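You operate a simulated robot arm through the tools that you are given. There is no shell and no other tool. Be economical: measure what you need, move in short steps, check, and stop when the job is done.

The job below is to be done with a simulated two-armed robot. You get a single attempt, and the scene is never put back.

Task
Spray the grease patch on the wash table and wipe it off with the red rag.
Fine: hold the spray bottle while you turn its blue collar free; rag back where it lay. What is to be rubbed or washed off counts as gone when no trace of it is left.
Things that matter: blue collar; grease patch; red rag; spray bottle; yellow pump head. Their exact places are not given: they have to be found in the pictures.

The check looks at the end state, three seconds after you hand in, the way a careful person would. Anything else that was tipped, shoved, dropped, spilled or broken makes it a failure.

Robot
Two 6-joint arms with two-finger parallel grippers on one trunk, on a base that drives. Base frame: it is fixed to the floor where the robot stands at the start and does not move with it; the origin is under the middle of the robot, x ahead of it, y to its left, z up. Lengths are in mm, angles in rad, forces in N, time in s.
The left shoulder is at the start at [60, 187, 1247], the right one opposite. With the tool pointing down near the work surface each hand reaches from about 100 to 600 mm from the robot's upright axis, wherever it stands, measured 20 degrees to its own side. Places, roughly: blue collar [500, 0, 1100]; grease patch [600, 100, 900]; red rag (10x6x4 cm) [400, 200, 900]; yellow pump head [500, 0, 1100]. Payload 1.57 kg a hand.
The TCP of each hand is the grasp point between the finger pads, 30 mm short of the fingertips. In the tool frame z runs along the fingers and y along their closing line. The gripper opens to 110 mm. The fingers are 24 mm wide and 12 mm thick; the gripper's body (48 by 112 mm) begins 78 mm behind the TCP.
Orientation is that of the tool frame in the base frame, as [roll, pitch, yaw] about the fixed x, y, z axes, in that order (R = Rz(yaw) Ry(pitch) Rx(roll)). With the fingers straight down and closing along the base's y, the tool's x points along the base's -x, its y along +y and its z along -z.

Tools
- The arms move only by the tool nudge_tool. It takes "left_plan", "right_plan" or both (then of equal length, played together; a hand with none holds still); each is a list of rows, each a list of 7 numbers: the shift along the base's x, y, z in mm, then the turn, a rotation vector about the base's x, y, z in rad, then the opening in per cent of the stroke, from 0 (shut) to 100 (fully open). In form: [[tx, ty, tz, rx, ry, rz, grip], ...]. A call has 1 to 12 rows; each row is the pose to reach, as a shift and turn from the pose commanded when the call began. A row lasts 0.2 s, in which the tool goes at most 50 mm and 0.15 rad; a call with a longer step from one row to the next is refused whole, and so is a gripper value outside its range. A pose out of reach is approached as far as the arm can. The call stops where the force on the tool passes 60 N (or 10 N more than at its start, if that is more) or the arm is blocked; 0.2 s more then pass. The fingers move at their own pace (about 153 mm/s each) and stop on an object; they squeeze with about 42 N. The grip force told is the motor's: it shows also when the fingers shut on nothing. Time passes only in rows, and 0.2 s behind the last, so rows that repeat a pose let the fingers close. It gives the time, the measured TCP pose, the force on the tool (base axes), the opening and the grip force at its end, in the units of the frame above (readings bear some noise), with the torque about the TCP (base axes, N m) and any sound that the robot's microphone picked up.
- Cameras (640 x 400 px; columns grow to the right, rows downward): "scene" is now at [16.2, 20.9, 1789.2]; the picture's right is [0.03, -1.00, 0.00], its down [-0.76, -0.02, -0.65] and it looks along [0.65, 0.02, -0.76] (base axes); focal length 258 px, centre (320, 200). "left" rides on the left gripper at [70, -16, -141] in its tool frame; the picture's right is [0.23, 0.97, 0.00], its down [-0.86, 0.20, -0.48] and it looks along [-0.47, 0.11, 0.88] (tool axes); focal length 222 px, centre (320, 200). "right" rides on the right gripper at [70, 16, -141] in its tool frame; the picture's right is [-0.23, 0.97, 0.00], its down [-0.86, -0.20, -0.48] and it looks along [-0.47, -0.11, 0.88] (tool axes); focal length 222 px, centre (320, 200).
- grab_frame(camera): a new picture of that camera. No time passes.
- lift_body(by): slides the trunk up (or, below 0, down) by that many mm; the arms and the scene camera ride with it, the base frame stays. It gives what a move gives, with no picture.
- base_move(legs): drives the robot by 1 to 6 legs, each [ahead, left, turn to the left] in mm, mm and rad, along the robot's own axes; the way and the turn of a leg run together, so that a leg with both is an arc; at most 1500 mm and 3.142 rad a leg. The arms and the cameras ride along, it lands a little off, and it stops where it bumps. It gives what a move gives.
- pan_tilt(pan, tilt): turns the head with the scene camera to pan (to the left, within 1.501 rad either way) and tilt (down, from -0.506 to 1.204), counted from straight ahead of the robot. It gives what a move gives.
- measure_at(camera, pixels): for up to 12 pixels [column, row] of the newest picture of that camera ("zoom" is the newest enlarged one), the place [x, y, z] in the base frame of the surface seen there, good to about 3 mm, but the place of the scene camera against the robot may be out by one fixed shift of up to 25 mm in any direction. No time passes.
- close_up(camera, box): a new picture of the part [left, top, right, bottom] of that camera's present view, enlarged. No time passes.
- finish_job(): hands the job in; it is judged then, once.

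Keep the steps short. Do not move on a guess: measure, check each grasp and each placing, and mend mistakes. In all there are 80 turns and 58 pictures (those below and enlarged ones count). Leave the grippers open and the arms clear of the work at the hand-in unless told otherwise, and finish with a single line.

The tools are called after "Emit:" by a JSON object that holds its "fn" and its "kwargs". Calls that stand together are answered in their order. nudge_tool: Moves the arms, as the interface text tells. Its arguments: {"type":"object","properties":{"left_plan":{"type":"array"},"right_plan":{"type":"array"}},"required":[]} The other tools are called the same way: lift_body (by) slides the trunk up or down; base_move (legs) drives the base; pan_tilt (pan, tilt) turns the head that bears the scene camera; grab_frame (camera) takes a picture; measure_at (camera, pixels) gives the place of the surface under pixels of a picture; close_up (camera, box) takes an enlarged picture of a part of a camera's view; finish_job () hands the job in.

At the start:

```text
time: 0.0
left_tcp_pos: [311.7, 142.6, 1423.3]
left_tcp_rot: [-3.142, -0.001, -3.141]
left_ft_force: [-1.0, -0.9, -0.2]
left_ft_torque: [-0.01, 0.01, 0.01]
left_width: 110.1
left_grip_force: 0.1
right_tcp_pos: [383.6, -133.0, 1376.6]
right_tcp_rot: [-3.14, -0.001, -3.141]
right_ft_force: [1.1, 0.3, -0.4]
right_ft_torque: [0.03, -0.02, 0.0]
right_width: 110.1
right_grip_force: 0.1
trunk travel left (down, up): [-875.0, 115.0]
robot x, y, heading: [0.5, 4.0, -0.001]
head pan, tilt: [0.031, 0.857]
```

scene: 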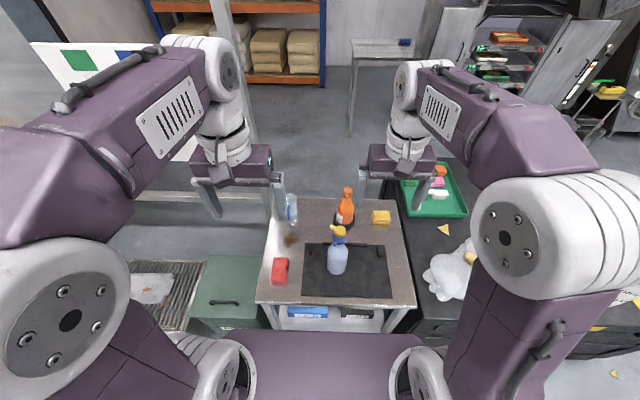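
right: 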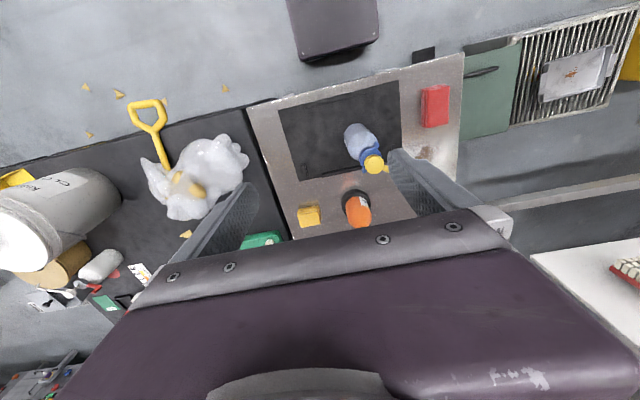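
left: 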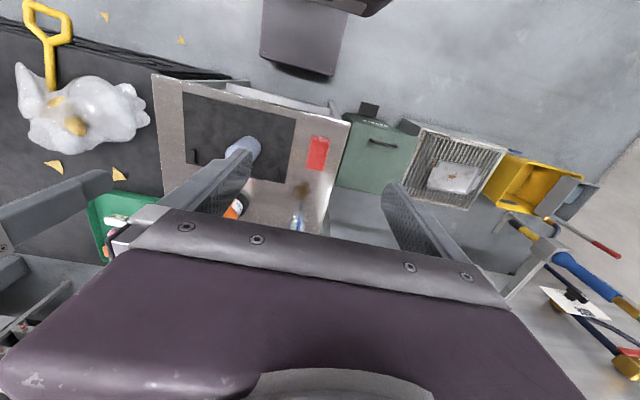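

I see the table with the spray bottle at about (338,255), the red rag at (280,271) and the brown patch at (291,240). I'll enlarge that area first.

Emit:
{"fn": "close_up", "kwargs": {"camera": "scene", "box": [250, 180, 430, 320]}}

Emit:
{"fn": "close_up", "kwargs": {"camera": "right", "box": [240, 50, 480, 240]}}

```text
2.86 times, centred on (340, 250) of scene
```

zoom: 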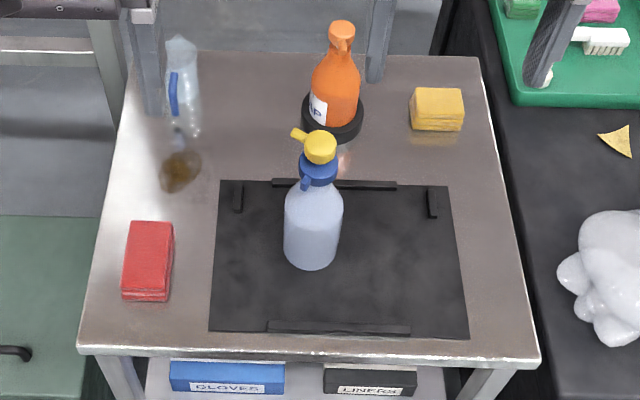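

```text
2.11 times, centred on (360, 145) of right
```

zoom: 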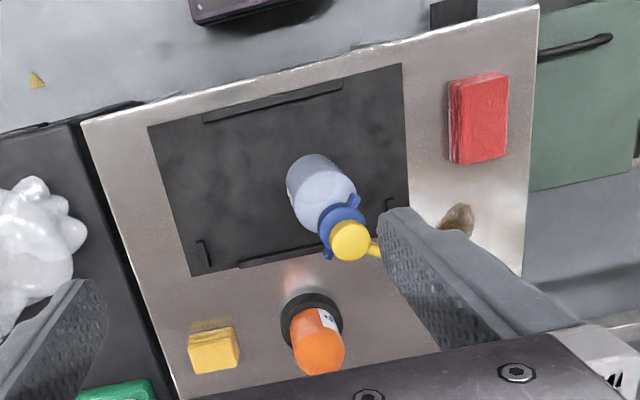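

Next I'll measure the bottle, patch and rag in the wrist view (the zoom is the right camera's), and the same things in the scene view to find the scene camera's shift.

Emit:
{"fn": "measure_at", "kwargs": {"camera": "zoom", "pixels": [[350, 238], [372, 248], [352, 202], [327, 252], [318, 165], [452, 228], [452, 80], [504, 76], [500, 155], [458, 160], [440, 180], [318, 350]]}}

Emit:
{"fn": "measure_at", "kwargs": {"camera": "scene", "pixels": [[339, 231], [334, 228], [338, 238], [337, 260], [291, 239], [281, 263], [280, 283], [291, 205], [347, 193], [275, 285]]}}

```text
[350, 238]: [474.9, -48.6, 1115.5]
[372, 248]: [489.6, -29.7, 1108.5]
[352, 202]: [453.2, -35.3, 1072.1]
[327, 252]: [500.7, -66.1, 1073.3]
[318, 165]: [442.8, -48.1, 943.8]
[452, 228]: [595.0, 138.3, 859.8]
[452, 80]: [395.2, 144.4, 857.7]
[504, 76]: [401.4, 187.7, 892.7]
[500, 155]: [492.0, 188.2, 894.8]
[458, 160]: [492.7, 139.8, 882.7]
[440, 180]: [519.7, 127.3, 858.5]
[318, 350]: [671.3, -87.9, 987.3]
```

```text
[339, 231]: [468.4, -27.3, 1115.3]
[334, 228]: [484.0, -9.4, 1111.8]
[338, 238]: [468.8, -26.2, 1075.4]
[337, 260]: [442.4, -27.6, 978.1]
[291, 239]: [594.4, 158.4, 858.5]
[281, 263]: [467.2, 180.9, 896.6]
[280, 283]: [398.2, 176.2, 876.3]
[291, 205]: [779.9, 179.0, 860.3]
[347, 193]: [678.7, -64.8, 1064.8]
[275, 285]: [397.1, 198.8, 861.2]
```

The wrist views give bottle axis ≈ (470,-48), collar z ≈ 1072, head z ≈ 1115 and patch ≈ (595,138). Scene y reads about 20 too high. I'll look more closely at the bottle's head from both cameras.

Emit:
{"fn": "close_up", "kwargs": {"camera": "right", "box": [330, 110, 410, 180]}}

Emit:
{"fn": "close_up", "kwargs": {"camera": "scene", "box": [310, 215, 370, 285]}}

```text
5.71 times, centred on (370, 145) of right
```

zoom: 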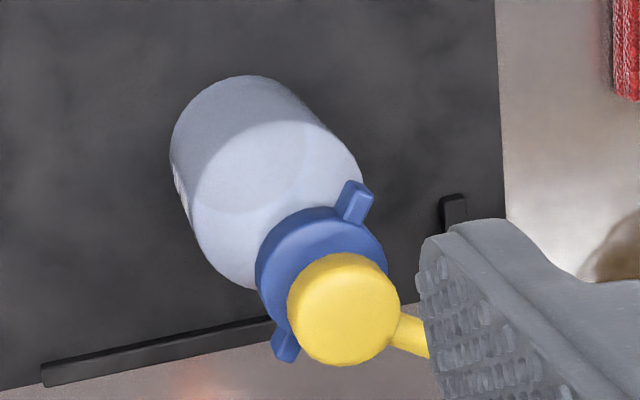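

```text
5.71 times, centred on (340, 250) of scene
```

zoom: 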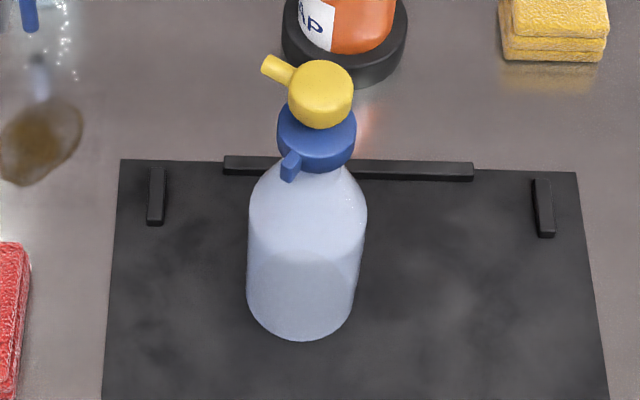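

I'll measure the fine points on the bottle in the right camera: head, both wings, collar edges, body edges and nozzle.

Emit:
{"fn": "measure_at", "kwargs": {"camera": "right", "pixels": [[374, 161.6], [376, 145], [363.9, 170.4], [368, 149.5], [386, 168.5], [360, 158], [380, 152], [346, 139], [352, 127], [372, 135], [365, 130], [357, 145]]}}

Emit:
{"fn": "measure_at", "kwargs": {"camera": "zoom", "pixels": [[320, 75], [272, 68], [290, 165], [282, 130], [354, 130], [318, 140], [250, 230], [365, 220], [305, 190], [300, 325], [252, 290], [354, 290]]}}

```text
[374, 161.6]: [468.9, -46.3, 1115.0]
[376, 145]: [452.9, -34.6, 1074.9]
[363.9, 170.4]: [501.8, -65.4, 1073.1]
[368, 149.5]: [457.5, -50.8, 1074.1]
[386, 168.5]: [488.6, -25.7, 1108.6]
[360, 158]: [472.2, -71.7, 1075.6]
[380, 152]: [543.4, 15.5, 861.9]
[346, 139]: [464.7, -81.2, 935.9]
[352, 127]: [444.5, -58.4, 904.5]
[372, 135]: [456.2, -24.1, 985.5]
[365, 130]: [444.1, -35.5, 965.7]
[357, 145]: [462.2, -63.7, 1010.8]
```

```text
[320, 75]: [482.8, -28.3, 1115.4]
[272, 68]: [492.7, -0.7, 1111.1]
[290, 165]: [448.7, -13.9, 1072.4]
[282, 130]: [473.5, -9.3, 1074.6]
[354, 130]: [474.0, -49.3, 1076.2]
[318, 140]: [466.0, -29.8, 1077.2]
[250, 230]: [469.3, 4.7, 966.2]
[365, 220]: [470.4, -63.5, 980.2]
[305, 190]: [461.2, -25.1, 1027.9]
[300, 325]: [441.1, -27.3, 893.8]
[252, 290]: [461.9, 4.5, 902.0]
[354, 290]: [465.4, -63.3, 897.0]
```

The wing midpoint puts the bottle axis at about (477,-49), with the wings at az -32°/148° and the nozzle at az ≈61°, already toward the patch. The right hand will hold the body, coming in at az 58° and pointing 30° below horizontal. I'll turn it first, up high.

Emit:
{"fn": "nudge_tool", "kwargs": {"right_plan": [[0, -5, -10, 0.0528, -0.0953, 0.0915, 100], [0, -10, -20, 0.1057, -0.1907, 0.183, 100], [0, -15, -30, 0.1585, -0.286, 0.2746, 100], [0, -20, -40, 0.2114, -0.3813, 0.3661, 100], [0, -26, -50, 0.2642, -0.4767, 0.4576, 100], [0, -26, -60, 0.317, -0.572, 0.5491, 100], [0, -26, -70, 0.3699, -0.6673, 0.6406, 100], [0, -26, -80, 0.4227, -0.7626, 0.7322, 100], [0, -26, -90, 0.4756, -0.858, 0.8237, 100], [0, -26, -100, 0.5284, -0.9533, 0.9152, 100]]}}

```text
time: 2.2
left_tcp_pos: [314.7, 142.1, 1423.4]
left_tcp_rot: [3.14, -0.001, 3.141]
left_ft_force: [0.2, -0.2, -0.6]
left_ft_torque: [0.03, 0.01, 0.02]
left_width: 109.8
left_grip_force: 0.0
right_tcp_pos: [385.9, -160.1, 1275.3]
right_tcp_rot: [3.138, 1.049, -2.132]
right_ft_force: [-0.6, 0.2, 0.1]
right_ft_torque: [0.01, 0.02, 0.0]
right_width: 110.0
right_grip_force: 0.0
trunk travel left (down, up): [-875.0, 115.0]
robot x, y, heading: [0.7, 4.1, 0.002]
head pan, tilt: [0.031, 0.857]
```

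The turn is as intended. Now down to a standoff 150 mm behind the bottle.

Emit:
{"fn": "nudge_tool", "kwargs": {"right_plan": [[0, 0, -45, 0, 0, 0, 100], [4, 0, -90, 0, 0, 0, 100], [8, 0, -135, 0, 0, 0, 100], [14, 0, -175, 0, 0, 0, 100], [18, 0, -210, 0, 0, 0, 100], [22, 1, -245, 0, 0, 0, 100], [22, 1, -245, 0, 0, 0, 100]]}}

Emit:
{"fn": "grab_frame", "kwargs": {"camera": "right"}}

Emit:
{"fn": "grab_frame", "kwargs": {"camera": "scene"}}

```text
time: 3.8
left_tcp_pos: [311.2, 143.4, 1423.8]
left_tcp_rot: [-3.141, 0.0, 3.141]
left_ft_force: [-0.1, 0.3, 0.8]
left_ft_torque: [0.02, -0.03, -0.01]
left_width: 110.3
left_grip_force: 0.0
right_tcp_pos: [453.5, -195.0, 1050.3]
right_tcp_rot: [3.135, 1.046, -2.133]
right_ft_force: [-1.5, -0.6, 0.1]
right_ft_torque: [0.01, 0.05, -0.04]
right_width: 110.2
right_grip_force: 0.0
right hand out of reach, approached as far as the arm can: row 3, 4, 5, 6, 7
trunk travel left (down, up): [-875.0, 115.0]
robot x, y, heading: [-2.0, 1.9, -0.002]
head pan, tilt: [0.031, 0.857]
```

```text
50 pictures are left
```

right: 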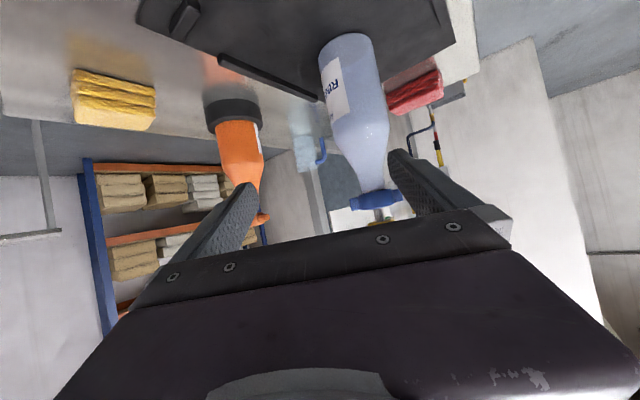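

```text
49 pictures are left
```

scene: 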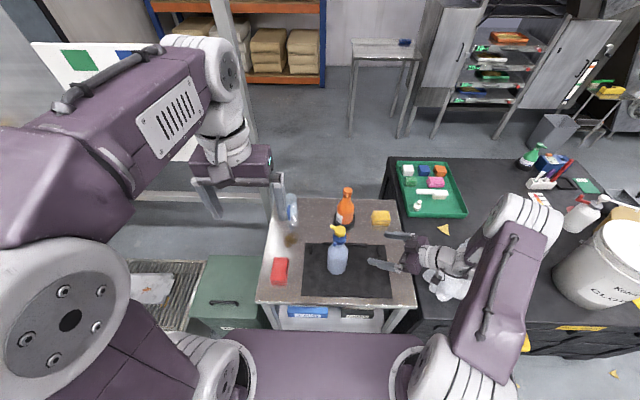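

At az 58° the wrist is too close to the shoulder. From az 90° (straight in from the right) it sits farther out, so I'll turn the hand 32° left at a standoff clear of the bottle.

Emit:
{"fn": "nudge_tool", "kwargs": {"right_plan": [[40, -20, 0, 0, 0, 0.14, 100], [69, -40, 0, 0, 0, 0.28, 100], [69, -40, 0, 0, 0, 0.42, 100], [69, -40, 0, 0, 0, 0.5585, 100], [69, -40, 0, 0, 0, 0.5585, 100]]}}

```text
time: 5.0
left_tcp_pos: [312.6, 143.0, 1424.2]
left_tcp_rot: [3.142, 0.001, -3.141]
left_ft_force: [0.5, 0.2, 0.8]
left_ft_torque: [0.04, 0.02, -0.01]
left_width: 110.0
left_grip_force: 0.0
right_tcp_pos: [504.7, -226.4, 1054.0]
right_tcp_rot: [3.137, 1.048, -1.572]
right_ft_force: [-0.5, 0.9, 0.3]
right_ft_torque: [0.01, -0.04, -0.02]
right_width: 110.0
right_grip_force: 0.0
right hand out of reach, approached as far as the arm can: row 4, 5
trunk travel left (down, up): [-875.0, 115.0]
robot x, y, heading: [5.9, -0.7, 0.003]
head pan, tilt: [0.031, 0.857]
```

Height seems to be the limit: the same wrist angle worked at z 1275. Lowering the trunk should restore that geometry, so I'll raise the right hand first and then lower the trunk by 200.

Emit:
{"fn": "nudge_tool", "kwargs": {"right_plan": [[0, 0, 45, 0, 0, 0, 100], [0, 0, 90, 0, 0, 0, 100], [0, 0, 135, 0, 0, 0, 100], [0, 0, 180, 0, 0, 0, 100], [0, 0, 215, 0, 0, 0, 100], [0, 0, 215, 0, 0, 0, 100]]}}

Emit:
{"fn": "lift_body", "kwargs": {"by": -200}}

```text
time: 6.4
left_tcp_pos: [312.4, 143.1, 1422.4]
left_tcp_rot: [-3.141, 0.0, -3.141]
left_ft_force: [-0.5, 0.4, -0.5]
left_ft_torque: [-0.01, 0.0, 0.0]
left_width: 110.1
left_grip_force: 0.0
right_tcp_pos: [505.9, -226.6, 1267.0]
right_tcp_rot: [3.139, 1.047, -1.569]
right_ft_force: [1.1, 0.6, 0.0]
right_ft_torque: [-0.01, 0.01, 0.03]
right_width: 109.9
right_grip_force: 0.1
trunk travel left (down, up): [-875.0, 115.0]
robot x, y, heading: [-2.7, 1.2, 0.001]
head pan, tilt: [0.031, 0.857]
```

```text
time: 8.6
left_tcp_pos: [312.0, 144.8, 1224.5]
left_tcp_rot: [3.14, 0.0, -3.141]
left_ft_force: [-0.2, -0.9, 0.1]
left_ft_torque: [0.01, 0.02, 0.0]
left_width: 109.9
left_grip_force: 0.1
right_tcp_pos: [507.6, -226.3, 1067.0]
right_tcp_rot: [-3.14, 1.047, -1.571]
right_ft_force: [-0.2, -0.4, -0.3]
right_ft_torque: [-0.02, -0.02, 0.01]
right_width: 110.2
right_grip_force: 0.0
trunk travel left (down, up): [-675.0, 315.0]
robot x, y, heading: [0.9, 0.3, -0.003]
head pan, tilt: [0.031, 0.857]
```

The shifts count from the pose actually reached. Now the right hand goes to (477,-179,1030), 150 mm behind the bottle on the grasp line.

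Emit:
{"fn": "nudge_tool", "kwargs": {"right_plan": [[-15, 20, -18, 0, 0, 0, 100], [-30, 47, -37, 0, 0, 0, 100], [-30, 47, -37, 0, 0, 0, 100]]}}

Emit:
{"fn": "grab_frame", "kwargs": {"camera": "right"}}

```text
time: 9.4
left_tcp_pos: [313.4, 142.4, 1222.8]
left_tcp_rot: [3.141, 0.0, 3.141]
left_ft_force: [-0.3, -0.5, -0.4]
left_ft_torque: [0.04, 0.0, 0.01]
left_width: 109.8
left_grip_force: 0.0
right_tcp_pos: [477.7, -179.4, 1031.0]
right_tcp_rot: [3.141, 1.047, -1.571]
right_ft_force: [-0.4, 0.5, -0.1]
right_ft_torque: [0.02, -0.01, 0.04]
right_width: 110.0
right_grip_force: 0.1
trunk travel left (down, up): [-675.0, 315.0]
robot x, y, heading: [3.0, -1.6, -0.003]
head pan, tilt: [0.031, 0.857]
```

```text
48 pictures are left
```

right: 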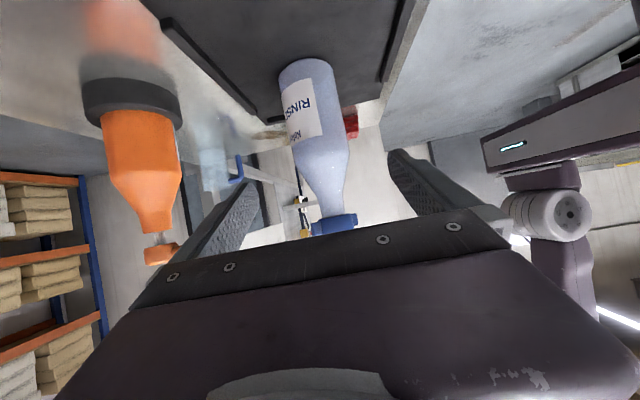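

Reached. I'll measure the bottle from this side to check that it lies between the fingers.

Emit:
{"fn": "measure_at", "kwargs": {"camera": "right", "pixels": [[286, 130], [318, 130], [347, 130], [318, 90], [326, 180], [336, 228], [306, 64], [350, 228], [318, 230]]}}

```text
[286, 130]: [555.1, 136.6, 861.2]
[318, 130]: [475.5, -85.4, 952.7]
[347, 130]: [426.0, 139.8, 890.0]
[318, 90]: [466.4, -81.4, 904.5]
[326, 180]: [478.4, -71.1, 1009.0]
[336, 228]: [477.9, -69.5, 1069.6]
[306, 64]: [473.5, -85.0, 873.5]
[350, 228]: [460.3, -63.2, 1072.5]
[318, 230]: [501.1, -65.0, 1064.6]
```

The body's front is at y -85, so the axis is (477,-50), as thought. I'll advance 149 mm along the fingers, still open.

Emit:
{"fn": "nudge_tool", "kwargs": {"right_plan": [[0, 37, -21, 0, 0, 0, 100], [0, 74, -42, 0, 0, 0, 100], [0, 104, -60, 0, 0, 0, 100], [0, 128, -74, 0, 0, 0, 100], [0, 128, -74, 0, 0, 0, 100]]}}

Emit:
{"fn": "grab_frame", "kwargs": {"camera": "right"}}

```text
time: 10.6
left_tcp_pos: [313.4, 143.2, 1223.3]
left_tcp_rot: [3.14, 0.0, -3.142]
left_ft_force: [-0.9, 0.0, 0.4]
left_ft_torque: [-0.01, 0.01, 0.01]
left_width: 109.9
left_grip_force: 0.1
right_tcp_pos: [478.5, -50.2, 958.3]
right_tcp_rot: [-3.142, 1.046, -1.57]
right_ft_force: [-0.2, 0.2, -0.4]
right_ft_torque: [0.01, 0.02, 0.04]
right_width: 109.9
right_grip_force: 0.1
trunk travel left (down, up): [-675.0, 315.0]
robot x, y, heading: [-1.5, -0.5, 0.002]
head pan, tilt: [0.031, 0.857]
```

```text
47 pictures are left
```

right: 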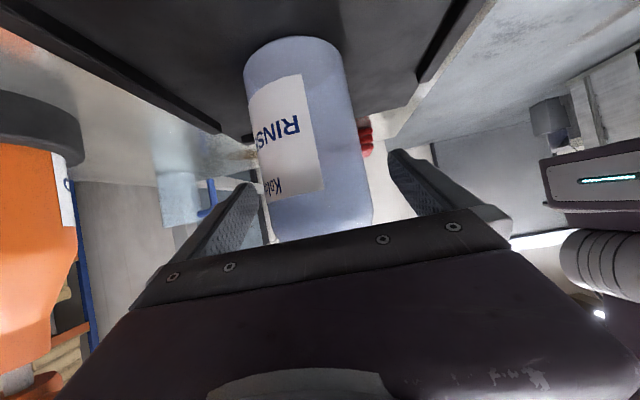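

The bottle sits between the fingers. Close.

Emit:
{"fn": "nudge_tool", "kwargs": {"right_plan": [[0, 0, 0, 0, 0, 0, 70], [0, 0, 0, 0, 0, 0, 55], [0, 0, 0, 0, 0, 0, 45], [0, 0, 0, 0, 0, 0, 45]]}}

```text
time: 11.6
left_tcp_pos: [312.1, 143.6, 1224.0]
left_tcp_rot: [3.14, -0.001, -3.141]
left_ft_force: [-0.6, -0.6, 0.4]
left_ft_torque: [0.03, 0.0, -0.03]
left_width: 110.0
left_grip_force: 0.0
right_tcp_pos: [478.8, -51.5, 958.7]
right_tcp_rot: [-3.141, 1.046, -1.572]
right_ft_force: [3.1, 1.1, 1.6]
right_ft_torque: [0.13, -0.11, -0.03]
right_width: 70.4
right_grip_force: 41.9
trunk travel left (down, up): [-675.0, 315.0]
robot x, y, heading: [-2.1, 1.3, 0.003]
head pan, tilt: [0.031, 0.857]
```

Gripped at 70.4 mm with 42 N. Now the left hand goes above the head, turned 58° so that its closing line runs along the wings.

Emit:
{"fn": "nudge_tool", "kwargs": {"left_plan": [[24, -27, 0, 0, 0, 0.1446, 100], [47, -55, 0, 0, 0, 0.2891, 100], [71, -82, 0, 0, 0, 0.4337, 100], [94, -110, 0, 0, 0, 0.5783, 100], [118, -137, 0, 0, 0, 0.7229, 100], [141, -165, -5, 0, 0, 0.8674, 100], [165, -192, -10, 0, 0, 1.012, 100], [165, -192, -10, 0, 0, 1.012, 100]]}}

Emit:
{"fn": "grab_frame", "kwargs": {"camera": "left"}}

Emit:
{"fn": "close_up", "kwargs": {"camera": "scene", "box": [240, 140, 440, 300]}}

```text
time: 13.4
left_tcp_pos: [455.1, -39.3, 1199.8]
left_tcp_rot: [3.14, 0.0, -2.128]
left_ft_force: [0.5, 0.1, 0.8]
left_ft_torque: [0.0, 0.04, 0.01]
left_width: 110.1
left_grip_force: 0.1
left hand out of reach, approached as far as the arm can: row 6, 7, 8
right_tcp_pos: [477.9, -51.6, 959.1]
right_tcp_rot: [3.138, 1.05, -1.573]
right_ft_force: [-3.6, 2.5, -0.1]
right_ft_torque: [-0.19, 0.0, -0.13]
right_width: 70.0
right_grip_force: 42.1
trunk travel left (down, up): [-675.0, 315.0]
robot x, y, heading: [-2.4, -2.6, -0.0]
head pan, tilt: [0.031, 0.857]
```

```text
46 pictures are left
```

left: 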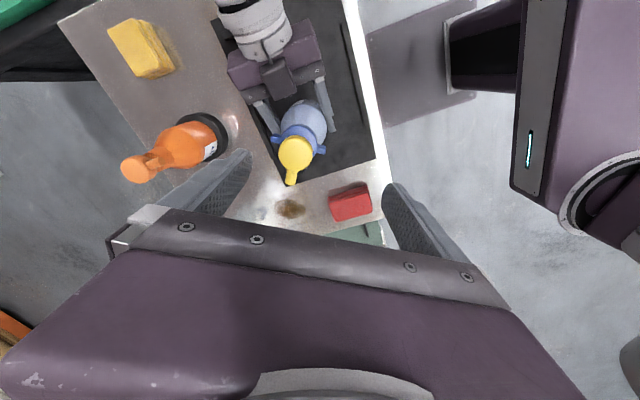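

```text
2.50 times, centred on (340, 220) of scene
```

zoom: 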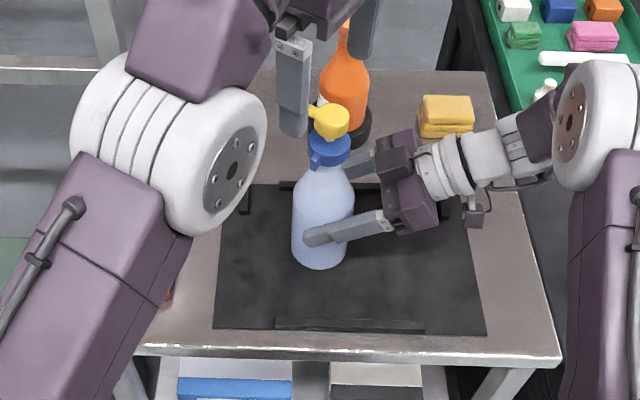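

At z 1200 the left hand is just out of reach; lower is nearer the shoulder. I'll go to z 1157 (fingertips 1127, above the head's 1118) while centring.

Emit:
{"fn": "nudge_tool", "kwargs": {"left_plan": [[6, -3, -22, 0, 0, 0, 100], [22, -10, -43, 0, 0, 0, 100], [22, -10, -43, 0, 0, 0, 100]]}}

Emit:
{"fn": "grab_frame", "kwargs": {"camera": "left"}}

```text
time: 14.2
left_tcp_pos: [475.9, -47.2, 1153.4]
left_tcp_rot: [-3.141, -0.002, -2.13]
left_ft_force: [-0.9, -0.3, -0.2]
left_ft_torque: [0.0, 0.02, 0.02]
left_width: 110.0
left_grip_force: 0.1
right_tcp_pos: [478.0, -51.6, 959.8]
right_tcp_rot: [-3.14, 1.046, -1.571]
right_ft_force: [-0.5, -0.5, 0.0]
right_ft_torque: [0.05, 0.06, 0.02]
right_width: 70.3
right_grip_force: 41.8
trunk travel left (down, up): [-675.0, 315.0]
robot x, y, heading: [1.2, -6.1, 0.0]
head pan, tilt: [0.031, 0.857]
```

```text
44 pictures are left
```

left: 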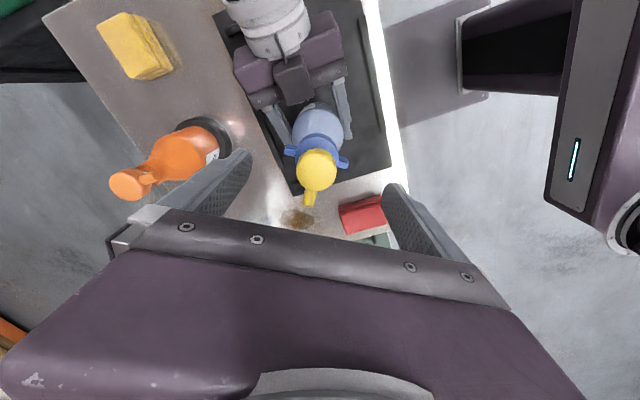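

I'll measure the head and wings in the left view to centre the hand.

Emit:
{"fn": "measure_at", "kwargs": {"camera": "left", "pixels": [[317, 168], [290, 151], [343, 162], [309, 202], [303, 160], [331, 160], [310, 145]]}}

Emit:
{"fn": "close_up", "kwargs": {"camera": "left", "box": [260, 90, 380, 230]}}

```text
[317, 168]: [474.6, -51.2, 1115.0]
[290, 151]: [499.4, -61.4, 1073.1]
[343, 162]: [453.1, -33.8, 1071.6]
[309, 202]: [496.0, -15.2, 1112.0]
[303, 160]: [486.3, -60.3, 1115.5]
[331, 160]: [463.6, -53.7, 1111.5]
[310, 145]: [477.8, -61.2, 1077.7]
```

```text
2.86 times, centred on (320, 160) of left
```

zoom: 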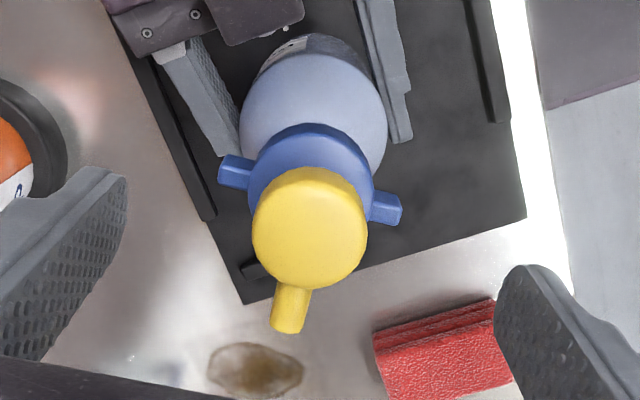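

The hand is centred on the wings. Descend 89 mm, open, with the fingers outside the wing tips.

Emit:
{"fn": "nudge_tool", "kwargs": {"left_plan": [[1, -2, -30, 0, 0, 0, 100], [1, -2, -60, 0, 0, 0, 100], [1, -2, -89, 0, 0, 0, 100], [1, -2, -89, 0, 0, 0, 100]]}}

Emit:
{"fn": "grab_frame", "kwargs": {"camera": "left"}}

Emit:
{"fn": "close_up", "kwargs": {"camera": "scene", "box": [240, 140, 440, 300]}}

```text
time: 15.2
left_tcp_pos: [476.1, -48.8, 1066.5]
left_tcp_rot: [-3.141, -0.001, -2.129]
left_ft_force: [0.0, -0.2, 0.6]
left_ft_torque: [-0.03, 0.0, -0.01]
left_width: 110.0
left_grip_force: 0.0
right_tcp_pos: [477.9, -50.9, 958.7]
right_tcp_rot: [3.141, 1.047, -1.57]
right_ft_force: [0.8, -0.2, -0.7]
right_ft_torque: [0.04, -0.05, -0.04]
right_width: 70.3
right_grip_force: 41.8
trunk travel left (down, up): [-675.0, 315.0]
robot x, y, heading: [-0.1, -2.1, 0.007]
head pan, tilt: [0.031, 0.857]
```

```text
42 pictures are left
```

left: 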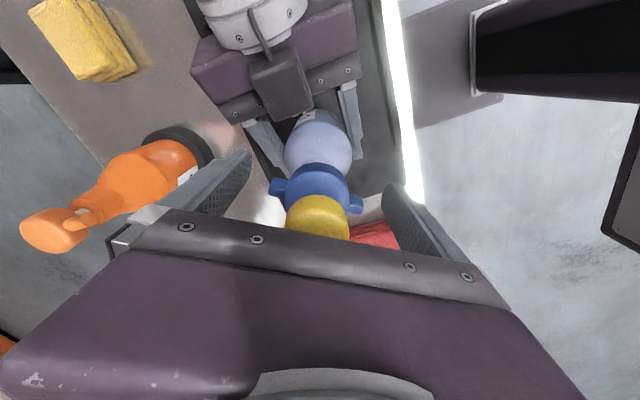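

```text
2.50 times, centred on (340, 220) of scene
```

zoom: 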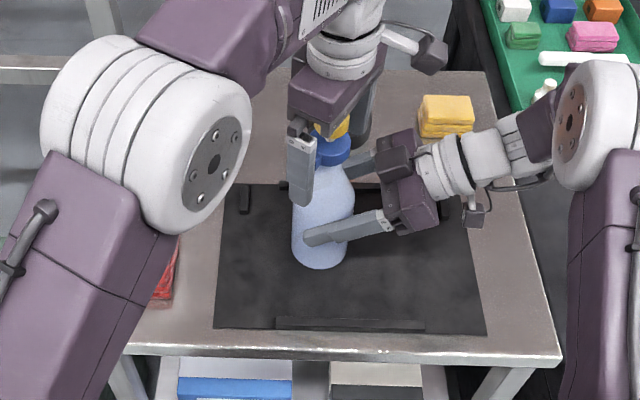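

Both fingers flank the wings. Close the left hand on them.

Emit:
{"fn": "nudge_tool", "kwargs": {"left_plan": [[0, 0, -2, 0, 0, 0, 75], [0, 0, -2, 0, 0, 0, 60], [0, 0, -2, 0, 0, 0, 40], [0, 0, -2, 0, 0, 0, 30], [0, 0, -2, 0, 0, 0, 30]]}}

Emit:
{"fn": "grab_frame", "kwargs": {"camera": "left"}}

```text
time: 16.4
left_tcp_pos: [476.6, -48.9, 1065.7]
left_tcp_rot: [-3.141, 0.001, -2.129]
left_ft_force: [7.3, -4.9, 0.2]
left_ft_torque: [-0.31, -0.39, 0.01]
left_width: 67.3
left_grip_force: 42.1
right_tcp_pos: [478.0, -51.0, 958.6]
right_tcp_rot: [3.14, 1.05, -1.571]
right_ft_force: [-4.1, 2.9, 1.6]
right_ft_torque: [-0.08, -0.46, -0.07]
right_width: 70.4
right_grip_force: 42.0
trunk travel left (down, up): [-675.0, 315.0]
robot x, y, heading: [1.4, 2.1, -0.002]
head pan, tilt: [0.031, 0.857]
```

```text
40 pictures are left
```

left: 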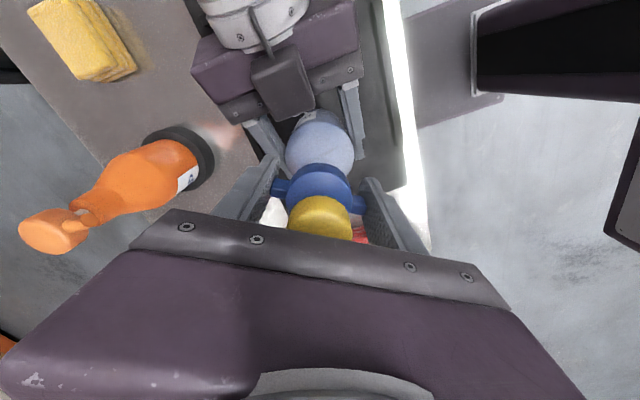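

Wings gripped at 67 mm. Turn the collar counter-clockwise (loosening) in small steps.

Emit:
{"fn": "nudge_tool", "kwargs": {"left_plan": [[0, 0, 0, 0, 0, 0.1, 30], [0, 0, 0, 0, 0, 0.2, 30], [0, 0, 0, 0, 0, 0.3, 30], [0, 0, 0, 0, 0, 0.4, 30]]}}

Emit:
{"fn": "grab_frame", "kwargs": {"camera": "left"}}

```text
time: 17.4
left_tcp_pos: [477.2, -50.0, 1065.3]
left_tcp_rot: [-3.139, -0.002, -1.726]
left_ft_force: [3.8, -11.6, 7.6]
left_ft_torque: [-0.48, -0.44, 0.01]
left_width: 67.6
left_grip_force: 41.5
right_tcp_pos: [477.7, -50.5, 958.4]
right_tcp_rot: [3.141, 1.047, -1.572]
right_ft_force: [0.1, 10.5, 0.2]
right_ft_torque: [-0.51, 0.03, -0.06]
right_width: 70.4
right_grip_force: 42.0
trunk travel left (down, up): [-675.0, 315.0]
robot x, y, heading: [1.0, 0.6, 0.001]
head pan, tilt: [0.031, 0.857]
```

```text
39 pictures are left
```

left: 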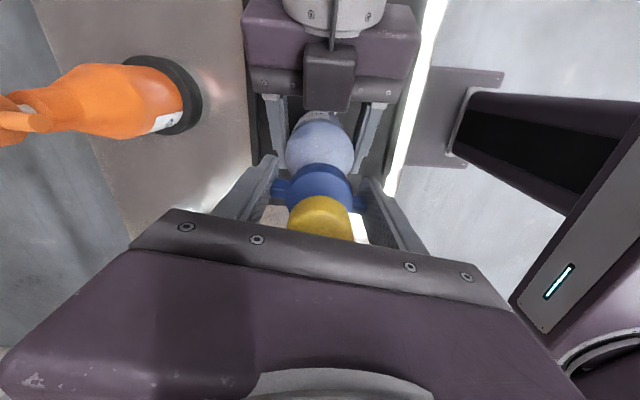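

The wings turned with the hand at almost no torque. Keep turning.

Emit:
{"fn": "nudge_tool", "kwargs": {"left_plan": [[0, 0, 0, 0, 0, 0.1, 30], [0, 0, 0, 0, 0, 0.2, 30], [0, 0, 0, 0, 0, 0.3, 30], [0, 0, 0, 0, 0, 0.4, 30], [0, 0, 0, 0, 0, 0.5, 30]]}}

Emit:
{"fn": "grab_frame", "kwargs": {"camera": "left"}}

```text
time: 18.6
left_tcp_pos: [479.1, -48.4, 1064.6]
left_tcp_rot: [3.141, -0.001, -1.227]
left_ft_force: [8.7, -14.4, 0.4]
left_ft_torque: [-1.03, -0.3, 0.0]
left_width: 67.5
left_grip_force: 42.1
right_tcp_pos: [477.4, -51.6, 959.3]
right_tcp_rot: [3.139, 1.047, -1.571]
right_ft_force: [-5.7, 15.1, 3.2]
right_ft_torque: [-0.56, -0.69, -0.01]
right_width: 70.2
right_grip_force: 42.6
trunk travel left (down, up): [-675.0, 315.0]
robot x, y, heading: [0.3, -1.6, -0.001]
head pan, tilt: [0.031, 0.857]
```

```text
38 pictures are left
```

left: 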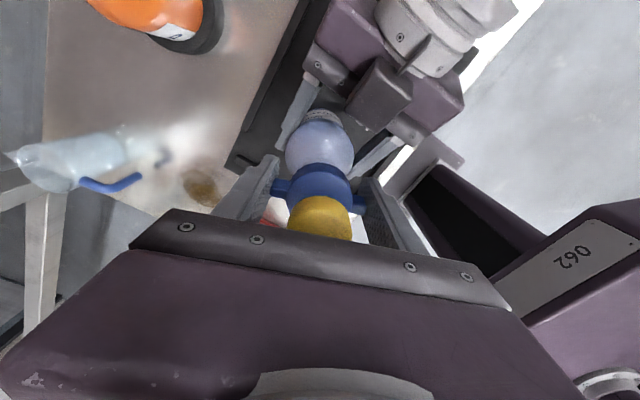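

0.9 rad turned so far, with no stop and no sound. Another 0.2 rad, then I release to look and regrip.

Emit:
{"fn": "nudge_tool", "kwargs": {"left_plan": [[0, 0, 0, 0, 0, 0.1, 30], [0, 0, 0, 0, 0, 0.2, 30]]}}

Emit:
{"fn": "nudge_tool", "kwargs": {"left_plan": [[0, 0, 0, 0, 0, 0, 60], [0, 0, 0, 0, 0, 0, 100], [0, 0, 0, 0, 0, 0, 100], [0, 0, 40, 0, 0, 0, 100], [0, 0, 88, 0, 0, 0, 100], [0, 0, 88, 0, 0, 0, 100]]}}

Emit:
{"fn": "grab_frame", "kwargs": {"camera": "left"}}

```text
time: 19.2
left_tcp_pos: [479.2, -48.4, 1065.4]
left_tcp_rot: [-3.139, -0.001, -1.029]
left_ft_force: [10.4, -13.7, 2.2]
left_ft_torque: [-0.99, -0.36, 0.0]
left_width: 67.1
left_grip_force: 42.4
right_tcp_pos: [478.0, -51.6, 958.4]
right_tcp_rot: [3.139, 1.047, -1.57]
right_ft_force: [-8.4, 14.6, 1.7]
right_ft_torque: [-0.24, -0.66, 0.0]
right_width: 70.2
right_grip_force: 41.7
trunk travel left (down, up): [-675.0, 315.0]
robot x, y, heading: [-1.2, 2.7, -0.006]
head pan, tilt: [0.031, 0.857]
```

```text
time: 20.6
left_tcp_pos: [477.3, -43.8, 1153.5]
left_tcp_rot: [-3.141, 0.001, -1.03]
left_ft_force: [-0.3, 0.5, 0.3]
left_ft_torque: [-0.03, 0.0, 0.0]
left_width: 110.0
left_grip_force: 0.0
right_tcp_pos: [478.8, -52.3, 958.7]
right_tcp_rot: [-3.138, 1.047, -1.569]
right_ft_force: [1.8, -1.6, 3.5]
right_ft_torque: [0.04, -0.09, -0.05]
right_width: 70.0
right_grip_force: 42.1
trunk travel left (down, up): [-675.0, 315.0]
robot x, y, heading: [-1.2, 2.5, -0.001]
head pan, tilt: [0.031, 0.857]
```

```text
37 pictures are left
```

left: 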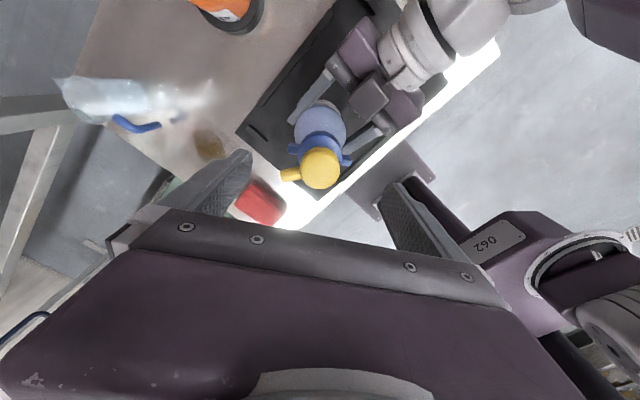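

The nozzle did not turn along. I'll check for any mark or gap on the collar.

Emit:
{"fn": "close_up", "kwargs": {"camera": "left", "box": [270, 90, 370, 200]}}

Emit:
{"fn": "measure_at", "kwargs": {"camera": "left", "pixels": [[321, 166], [293, 149], [346, 161], [286, 176], [318, 141]]}}

```text
3.64 times, centred on (320, 145) of left
```

zoom: 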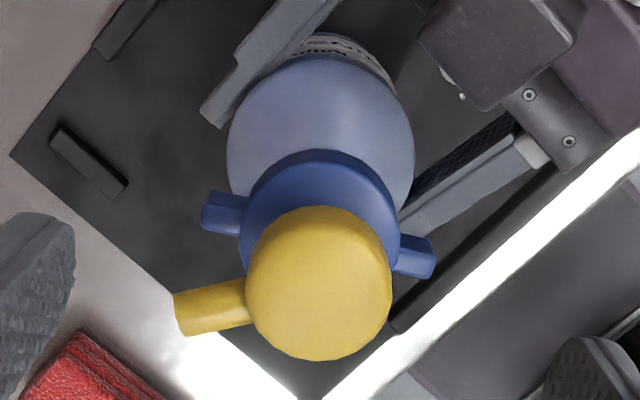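

```text
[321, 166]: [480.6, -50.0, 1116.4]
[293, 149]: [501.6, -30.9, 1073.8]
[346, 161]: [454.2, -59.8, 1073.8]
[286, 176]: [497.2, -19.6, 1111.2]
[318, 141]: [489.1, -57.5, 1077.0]
```

The collar turned 63° (wings now at az 31°/211°) and the nozzle stayed at az 61°. I'll turn the hand back about 96°, to grip the collar rim itself across az 115°, clear of the nozzle.

Emit:
{"fn": "nudge_tool", "kwargs": {"left_plan": [[0, -1, 0, 0, 0, -0.1397, 100], [0, -2, 0, 0, 0, -0.2793, 100], [0, -3, 0, 0, 0, -0.419, 100], [0, -4, 0, 0, 0, -0.5587, 100], [0, -5, 0, 0, 0, -0.6983, 100], [0, -5, 0, 0, 0, -0.838, 100], [0, -5, 0, 0, 0, -0.9777, 100], [0, -5, 0, 0, 0, -1.1173, 100], [0, -5, 0, 0, 0, -1.257, 100], [0, -5, 0, 0, 0, -1.3967, 100], [0, -5, 0, 0, 0, -1.5363, 100], [0, -5, 0, 0, 0, -1.676, 100]]}}

Emit:
{"fn": "nudge_tool", "kwargs": {"left_plan": [[0, 0, -30, 0, 0, 0, 100], [0, 0, -60, 0, 0, 0, 100], [0, 0, -88, 0, 0, 0, 100], [0, 0, -88, 0, 0, 0, 60], [0, 0, -88, 0, 0, 0, 40], [0, 0, -88, 0, 0, 0, 20], [0, 0, -88, 0, 0, 0, 20]]}}

Emit:
{"fn": "grab_frame", "kwargs": {"camera": "left"}}

```text
time: 23.2
left_tcp_pos: [478.0, -53.5, 1150.7]
left_tcp_rot: [-3.141, 0.0, -2.707]
left_ft_force: [-0.1, -0.5, -0.2]
left_ft_torque: [0.02, 0.0, -0.01]
left_width: 109.9
left_grip_force: 0.0
right_tcp_pos: [479.3, -51.1, 959.0]
right_tcp_rot: [3.14, 1.049, -1.572]
right_ft_force: [5.0, -2.8, 8.0]
right_ft_torque: [0.11, -0.35, -0.12]
right_width: 70.0
right_grip_force: 41.9
trunk travel left (down, up): [-675.0, 315.0]
robot x, y, heading: [1.9, -2.7, -0.002]
head pan, tilt: [0.031, 0.857]
```

```text
time: 24.8
left_tcp_pos: [478.0, -53.1, 1141.1]
left_tcp_rot: [3.138, 0.001, -2.705]
left_ft_force: [-3.2, 12.2, 1.6]
left_ft_torque: [0.6, 0.24, 0.26]
left_width: 30.8
left_grip_force: 39.8
left hand out of reach, approached as far as the arm can: row 1, 2, 3, 4, 5, 6, 7
right_tcp_pos: [478.2, -52.5, 959.1]
right_tcp_rot: [-3.138, 1.047, -1.571]
right_ft_force: [7.9, -18.9, 6.4]
right_ft_torque: [0.59, -0.07, -0.25]
right_width: 70.1
right_grip_force: 42.0
trunk travel left (down, up): [-675.0, 315.0]
robot x, y, heading: [-0.6, -1.8, -0.002]
head pan, tilt: [0.031, 0.857]
```

```text
35 pictures are left
```

left: 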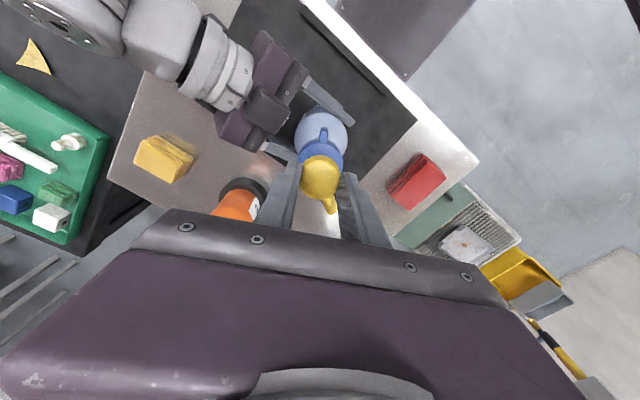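

The hand couldn't descend at this yaw and closed on the yellow head (30.8 mm). I'll open at once and go back up a little.

Emit:
{"fn": "nudge_tool", "kwargs": {"left_plan": [[0, 0, 0, 0, 0, 0, 60], [0, 0, 0, 0, 0, 0, 100], [0, 0, 0, 0, 0, 0, 100], [0, 0, 15, 0, 0, 0, 100], [0, 0, 15, 0, 0, 0, 100]]}}

Emit:
{"fn": "close_up", "kwargs": {"camera": "left", "box": [200, 50, 440, 220]}}

Emit:
{"fn": "grab_frame", "kwargs": {"camera": "scene"}}

```text
time: 26.0
left_tcp_pos: [475.9, -49.8, 1157.3]
left_tcp_rot: [-3.141, 0.0, -2.704]
left_ft_force: [-0.3, 0.1, 0.0]
left_ft_torque: [-0.02, -0.02, -0.01]
left_width: 110.3
left_grip_force: 0.1
left hand out of reach, approached as far as the arm can: row 4, 5
right_tcp_pos: [478.1, -51.1, 959.6]
right_tcp_rot: [3.14, 1.048, -1.573]
right_ft_force: [2.4, -3.3, 5.9]
right_ft_torque: [-0.49, -0.39, -0.05]
right_width: 70.0
right_grip_force: 42.1
trunk travel left (down, up): [-675.0, 315.0]
robot x, y, heading: [-3.4, -0.0, 0.002]
head pan, tilt: [0.031, 0.857]
```

```text
2.35 times, centred on (320, 135) of left
```

zoom: 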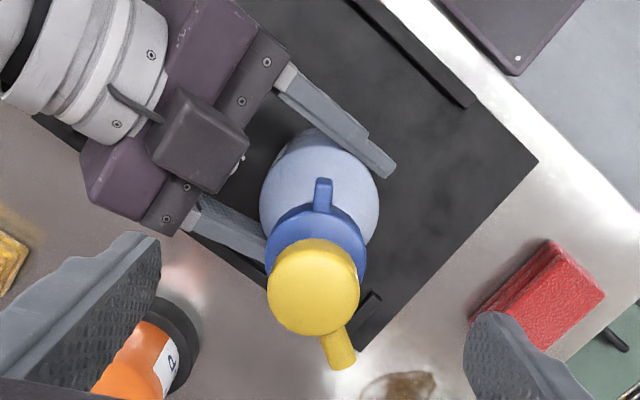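

```text
33 pictures are left
```

scene: 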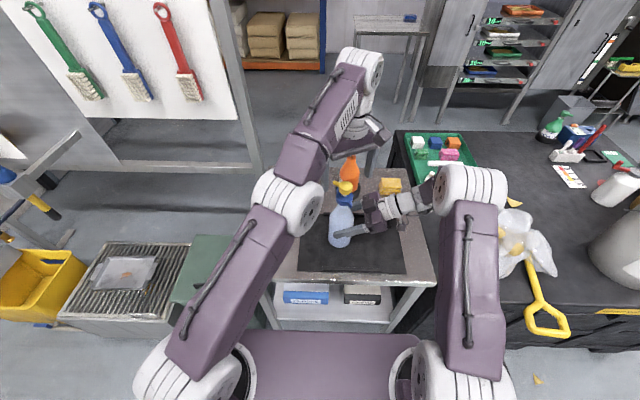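

The arm is near its limit at this yaw. At yaw -2.13 (closing line az 148°) it descended fine, and there the fingers would meet bare rim between the wings. I'll turn back 33° and try a small descent.

Emit:
{"fn": "nudge_tool", "kwargs": {"left_plan": [[1, 0, -2, 0, 0, 0.144, 100], [1, 0, -4, 0, 0, 0.288, 100], [1, 0, -4, 0, 0, 0.432, 100], [1, 0, -4, 0, 0, 0.576, 100], [1, 0, -24, 0, 0, 0.576, 100], [1, 0, -44, 0, 0, 0.576, 100], [1, 0, -44, 0, 0, 0.576, 100]]}}

```text
time: 27.6
left_tcp_pos: [479.8, -51.2, 1139.7]
left_tcp_rot: [3.134, 0.001, -2.129]
left_ft_force: [0.0, 0.5, 0.5]
left_ft_torque: [-0.05, 0.01, -0.04]
left_width: 110.2
left_grip_force: 0.1
left hand out of reach, approached as far as the arm can: row 5, 6, 7
right_tcp_pos: [477.7, -50.1, 958.7]
right_tcp_rot: [-3.142, 1.047, -1.571]
right_ft_force: [-1.5, -0.3, 0.2]
right_ft_torque: [-0.2, 0.02, -0.03]
right_width: 70.1
right_grip_force: 41.7
trunk travel left (down, up): [-675.0, 315.0]
robot x, y, heading: [-0.3, 1.7, 0.001]
head pan, tilt: [0.031, 0.857]
```

Still stuck at about 1140: the arm likely flipped to another elbow/wrist branch while stretched. I'll lift clear, draw back toward the starting place so it folds, and see whether that frees it.

Emit:
{"fn": "nudge_tool", "kwargs": {"left_plan": [[-3, 2, 20, 0, 0, 0, 100], [-25, 30, 26, 0, 0, 0, 100], [-45, 60, 30, 0, 0, 0, 100], [-70, 90, 30, 0, 0, -0.14, 100], [-95, 120, 30, 0, 0, -0.28, 100], [-120, 150, 30, 0, 0, -0.42, 100], [-145, 180, 30, 0, 0, -0.56, 100], [-165, 195, 30, 0, 0, -0.7, 100], [-165, 195, 30, 0, 0, -0.84, 100], [-165, 195, 30, 0, 0, -0.98, 100]]}}

Emit:
{"fn": "grab_frame", "kwargs": {"camera": "scene"}}

```text
time: 29.8
left_tcp_pos: [313.0, 146.3, 1169.9]
left_tcp_rot: [3.141, 0.0, -3.111]
left_ft_force: [0.4, -0.1, 0.0]
left_ft_torque: [-0.01, 0.02, 0.0]
left_width: 109.9
left_grip_force: 0.1
left hand out of reach, approached as far as the arm can: row 2, 3
right_tcp_pos: [477.5, -51.2, 959.4]
right_tcp_rot: [3.141, 1.048, -1.57]
right_ft_force: [-1.4, 0.1, -0.6]
right_ft_torque: [0.05, 0.07, 0.01]
right_width: 70.5
right_grip_force: 42.6
trunk travel left (down, up): [-675.0, 315.0]
robot x, y, heading: [-1.1, 2.7, 0.0]
head pan, tilt: [0.031, 0.857]
```

```text
32 pictures are left
```

scene: 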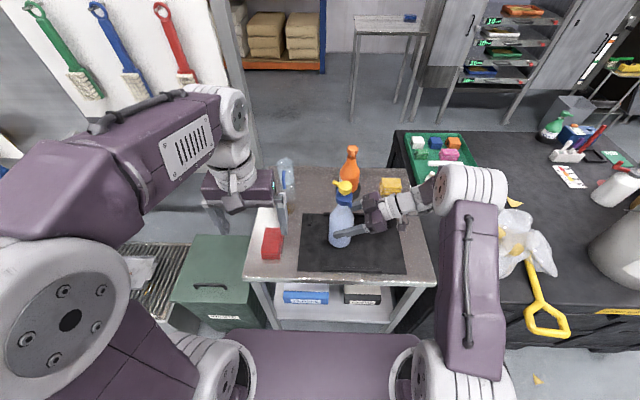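

The arm is back in its original shape. I'll approach again the way that worked, at z ≈1160.

Emit:
{"fn": "nudge_tool", "kwargs": {"left_plan": [[24, -28, -2, 0, 0, 0.14, 100], [47, -56, -4, 0, 0, 0.28, 100], [71, -84, -6, 0, 0, 0.42, 100], [94, -111, -8, 0, 0, 0.56, 100], [118, -139, -10, 0, 0, 0.7, 100], [141, -167, -10, 0, 0, 0.84, 100], [164, -195, -12, 0, 0, 0.982, 100], [164, -195, -12, 0, 0, 0.982, 100]]}}

Emit:
{"fn": "nudge_tool", "kwargs": {"left_plan": [[0, 0, -25, 0, 0, 0, 100], [0, 0, -50, 0, 0, 0, 100], [0, 0, -75, 0, 0, 0, 100], [0, 0, -93, 0, 0, 0, 100], [0, 0, -93, 0, 0, 0, 100]]}}

Emit:
{"fn": "grab_frame", "kwargs": {"camera": "left"}}

```text
time: 31.6
left_tcp_pos: [477.0, -50.0, 1152.9]
left_tcp_rot: [3.14, -0.001, -2.126]
left_ft_force: [-1.6, 0.0, -1.3]
left_ft_torque: [-0.03, -0.01, -0.02]
left_width: 110.0
left_grip_force: 0.0
left hand out of reach, approached as far as the arm can: row 7, 8
right_tcp_pos: [477.4, -51.4, 958.3]
right_tcp_rot: [-3.14, 1.045, -1.571]
right_ft_force: [-1.4, -2.2, 0.5]
right_ft_torque: [-0.14, -0.02, -0.09]
right_width: 70.3
right_grip_force: 41.6
trunk travel left (down, up): [-675.0, 315.0]
robot x, y, heading: [-2.8, 1.1, -0.003]
head pan, tilt: [0.031, 0.857]
```

```text
time: 32.8
left_tcp_pos: [478.1, -49.6, 1138.8]
left_tcp_rot: [3.135, 0.001, -2.126]
left_ft_force: [0.1, 0.6, -0.5]
left_ft_torque: [0.01, 0.01, 0.0]
left_width: 110.1
left_grip_force: 0.2
left hand out of reach, approached as far as the arm can: row 1, 2, 3, 4, 5
right_tcp_pos: [477.8, -51.5, 958.3]
right_tcp_rot: [3.141, 1.047, -1.571]
right_ft_force: [-2.0, -0.1, -0.3]
right_ft_torque: [-0.13, 0.12, -0.01]
right_width: 70.1
right_grip_force: 42.0
trunk travel left (down, up): [-675.0, 315.0]
robot x, y, heading: [0.7, 2.3, 0.003]
head pan, tilt: [0.031, 0.857]
```

```text
31 pictures are left
```

left: 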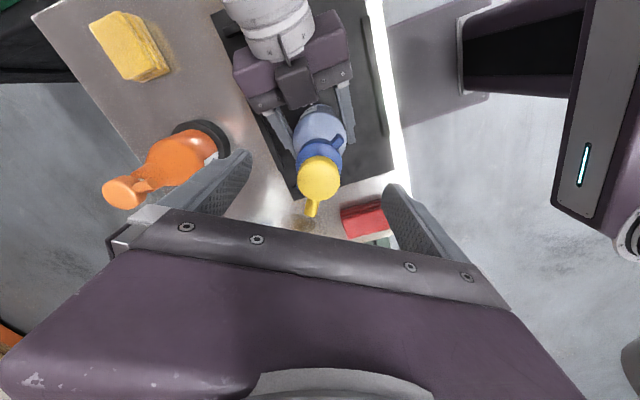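

Reaching the straight-arm limit flips it again. So I'll draw back, turn the hand to yaw -1.0 and come in low (z 1115), with the fingers passing on both sides of the head, so the arm never fully stretches.

Emit:
{"fn": "nudge_tool", "kwargs": {"left_plan": [[-3, 2, 16, 0, 0, 0, 100], [-25, 30, 16, 0, 0, 0, 100], [-45, 60, 16, 0, 0, 0, 100], [-70, 90, 16, 0, 0, 0.14, 100], [-95, 120, 16, 0, 0, 0.28, 100], [-120, 150, 16, 0, 0, 0.42, 100], [-145, 180, 16, 0, 0, 0.56, 100], [-165, 195, 16, 0, 0, 0.7, 100], [-165, 195, 10, 0, 0, 0.84, 100], [-165, 195, 0, 0, 0, 0.98, 100], [-165, 195, -10, 0, 0, 1.126, 100], [-165, 195, -24, 0, 0, 1.126, 100]]}}

Emit:
{"fn": "grab_frame", "kwargs": {"camera": "scene"}}

```text
time: 35.4
left_tcp_pos: [313.6, 144.4, 1117.9]
left_tcp_rot: [-3.142, 0.0, -1.0]
left_ft_force: [0.2, 0.8, -0.4]
left_ft_torque: [0.05, -0.01, -0.01]
left_width: 110.0
left_grip_force: 0.0
right_tcp_pos: [477.9, -52.1, 958.9]
right_tcp_rot: [-3.14, 1.046, -1.571]
right_ft_force: [-1.0, -0.6, 0.9]
right_ft_torque: [-0.06, 0.03, -0.02]
right_width: 70.1
right_grip_force: 41.9
trunk travel left (down, up): [-675.0, 315.0]
robot x, y, heading: [0.2, -1.1, -0.001]
head pan, tilt: [0.031, 0.857]
```

```text
30 pictures are left
```

scene: 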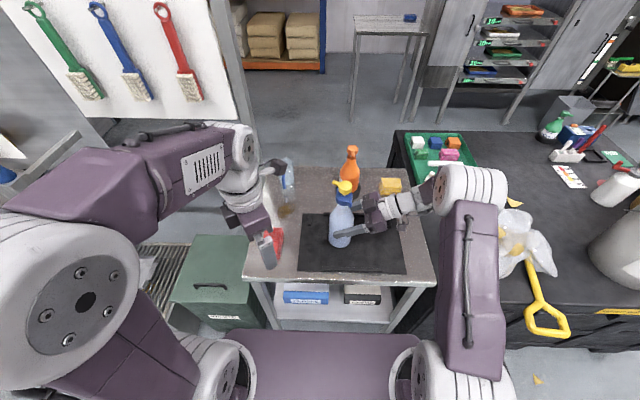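

No flags. Slide in to the bottle axis at z 1115; the nozzle tip clears the finger by about 19 mm.

Emit:
{"fn": "nudge_tool", "kwargs": {"left_plan": [[27, -32, 0, 0, 0, 0, 100], [55, -64, 0, 0, 0, 0, 100], [82, -97, 0, 0, 0, 0, 100], [109, -129, 0, 0, 0, 0, 100], [137, -161, 0, 0, 0, 0, 100], [164, -193, -3, 0, 0, 0, 100], [164, -193, -3, 0, 0, 0, 100]]}}

Emit:
{"fn": "nudge_tool", "kwargs": {"left_plan": [[0, 0, -10, 0, 0, 0, 100], [0, 0, -20, 0, 0, 0, 100], [0, 0, -20, 0, 0, 0, 100]]}}

Emit:
{"fn": "grab_frame", "kwargs": {"camera": "left"}}

```text
time: 37.0
left_tcp_pos: [478.3, -47.5, 1114.8]
left_tcp_rot: [-3.141, -0.001, -1.001]
left_ft_force: [0.4, 1.1, 0.1]
left_ft_torque: [-0.01, 0.01, 0.02]
left_width: 110.0
left_grip_force: 0.1
right_tcp_pos: [477.5, -50.9, 958.8]
right_tcp_rot: [-3.139, 1.046, -1.57]
right_ft_force: [-1.3, 0.1, 0.4]
right_ft_torque: [-0.08, 0.0, -0.05]
right_width: 69.9
right_grip_force: 42.4
trunk travel left (down, up): [-675.0, 315.0]
robot x, y, heading: [2.0, 4.7, -0.003]
head pan, tilt: [0.031, 0.857]
```

```text
time: 37.8
left_tcp_pos: [480.4, -47.7, 1095.3]
left_tcp_rot: [3.141, 0.0, -1.003]
left_ft_force: [-0.4, -0.4, -0.4]
left_ft_torque: [-0.01, 0.02, -0.01]
left_width: 109.9
left_grip_force: 0.1
right_tcp_pos: [478.4, -50.8, 957.7]
right_tcp_rot: [-3.14, 1.048, -1.57]
right_ft_force: [0.1, -0.9, 0.7]
right_ft_torque: [-0.1, -0.15, 0.03]
right_width: 70.2
right_grip_force: 41.9
trunk travel left (down, up): [-675.0, 315.0]
robot x, y, heading: [0.5, -2.2, -0.0]
head pan, tilt: [0.031, 0.857]
```

```text
29 pictures are left
```

left: 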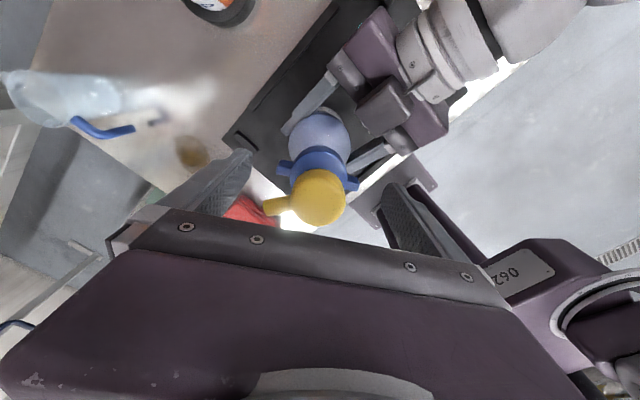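

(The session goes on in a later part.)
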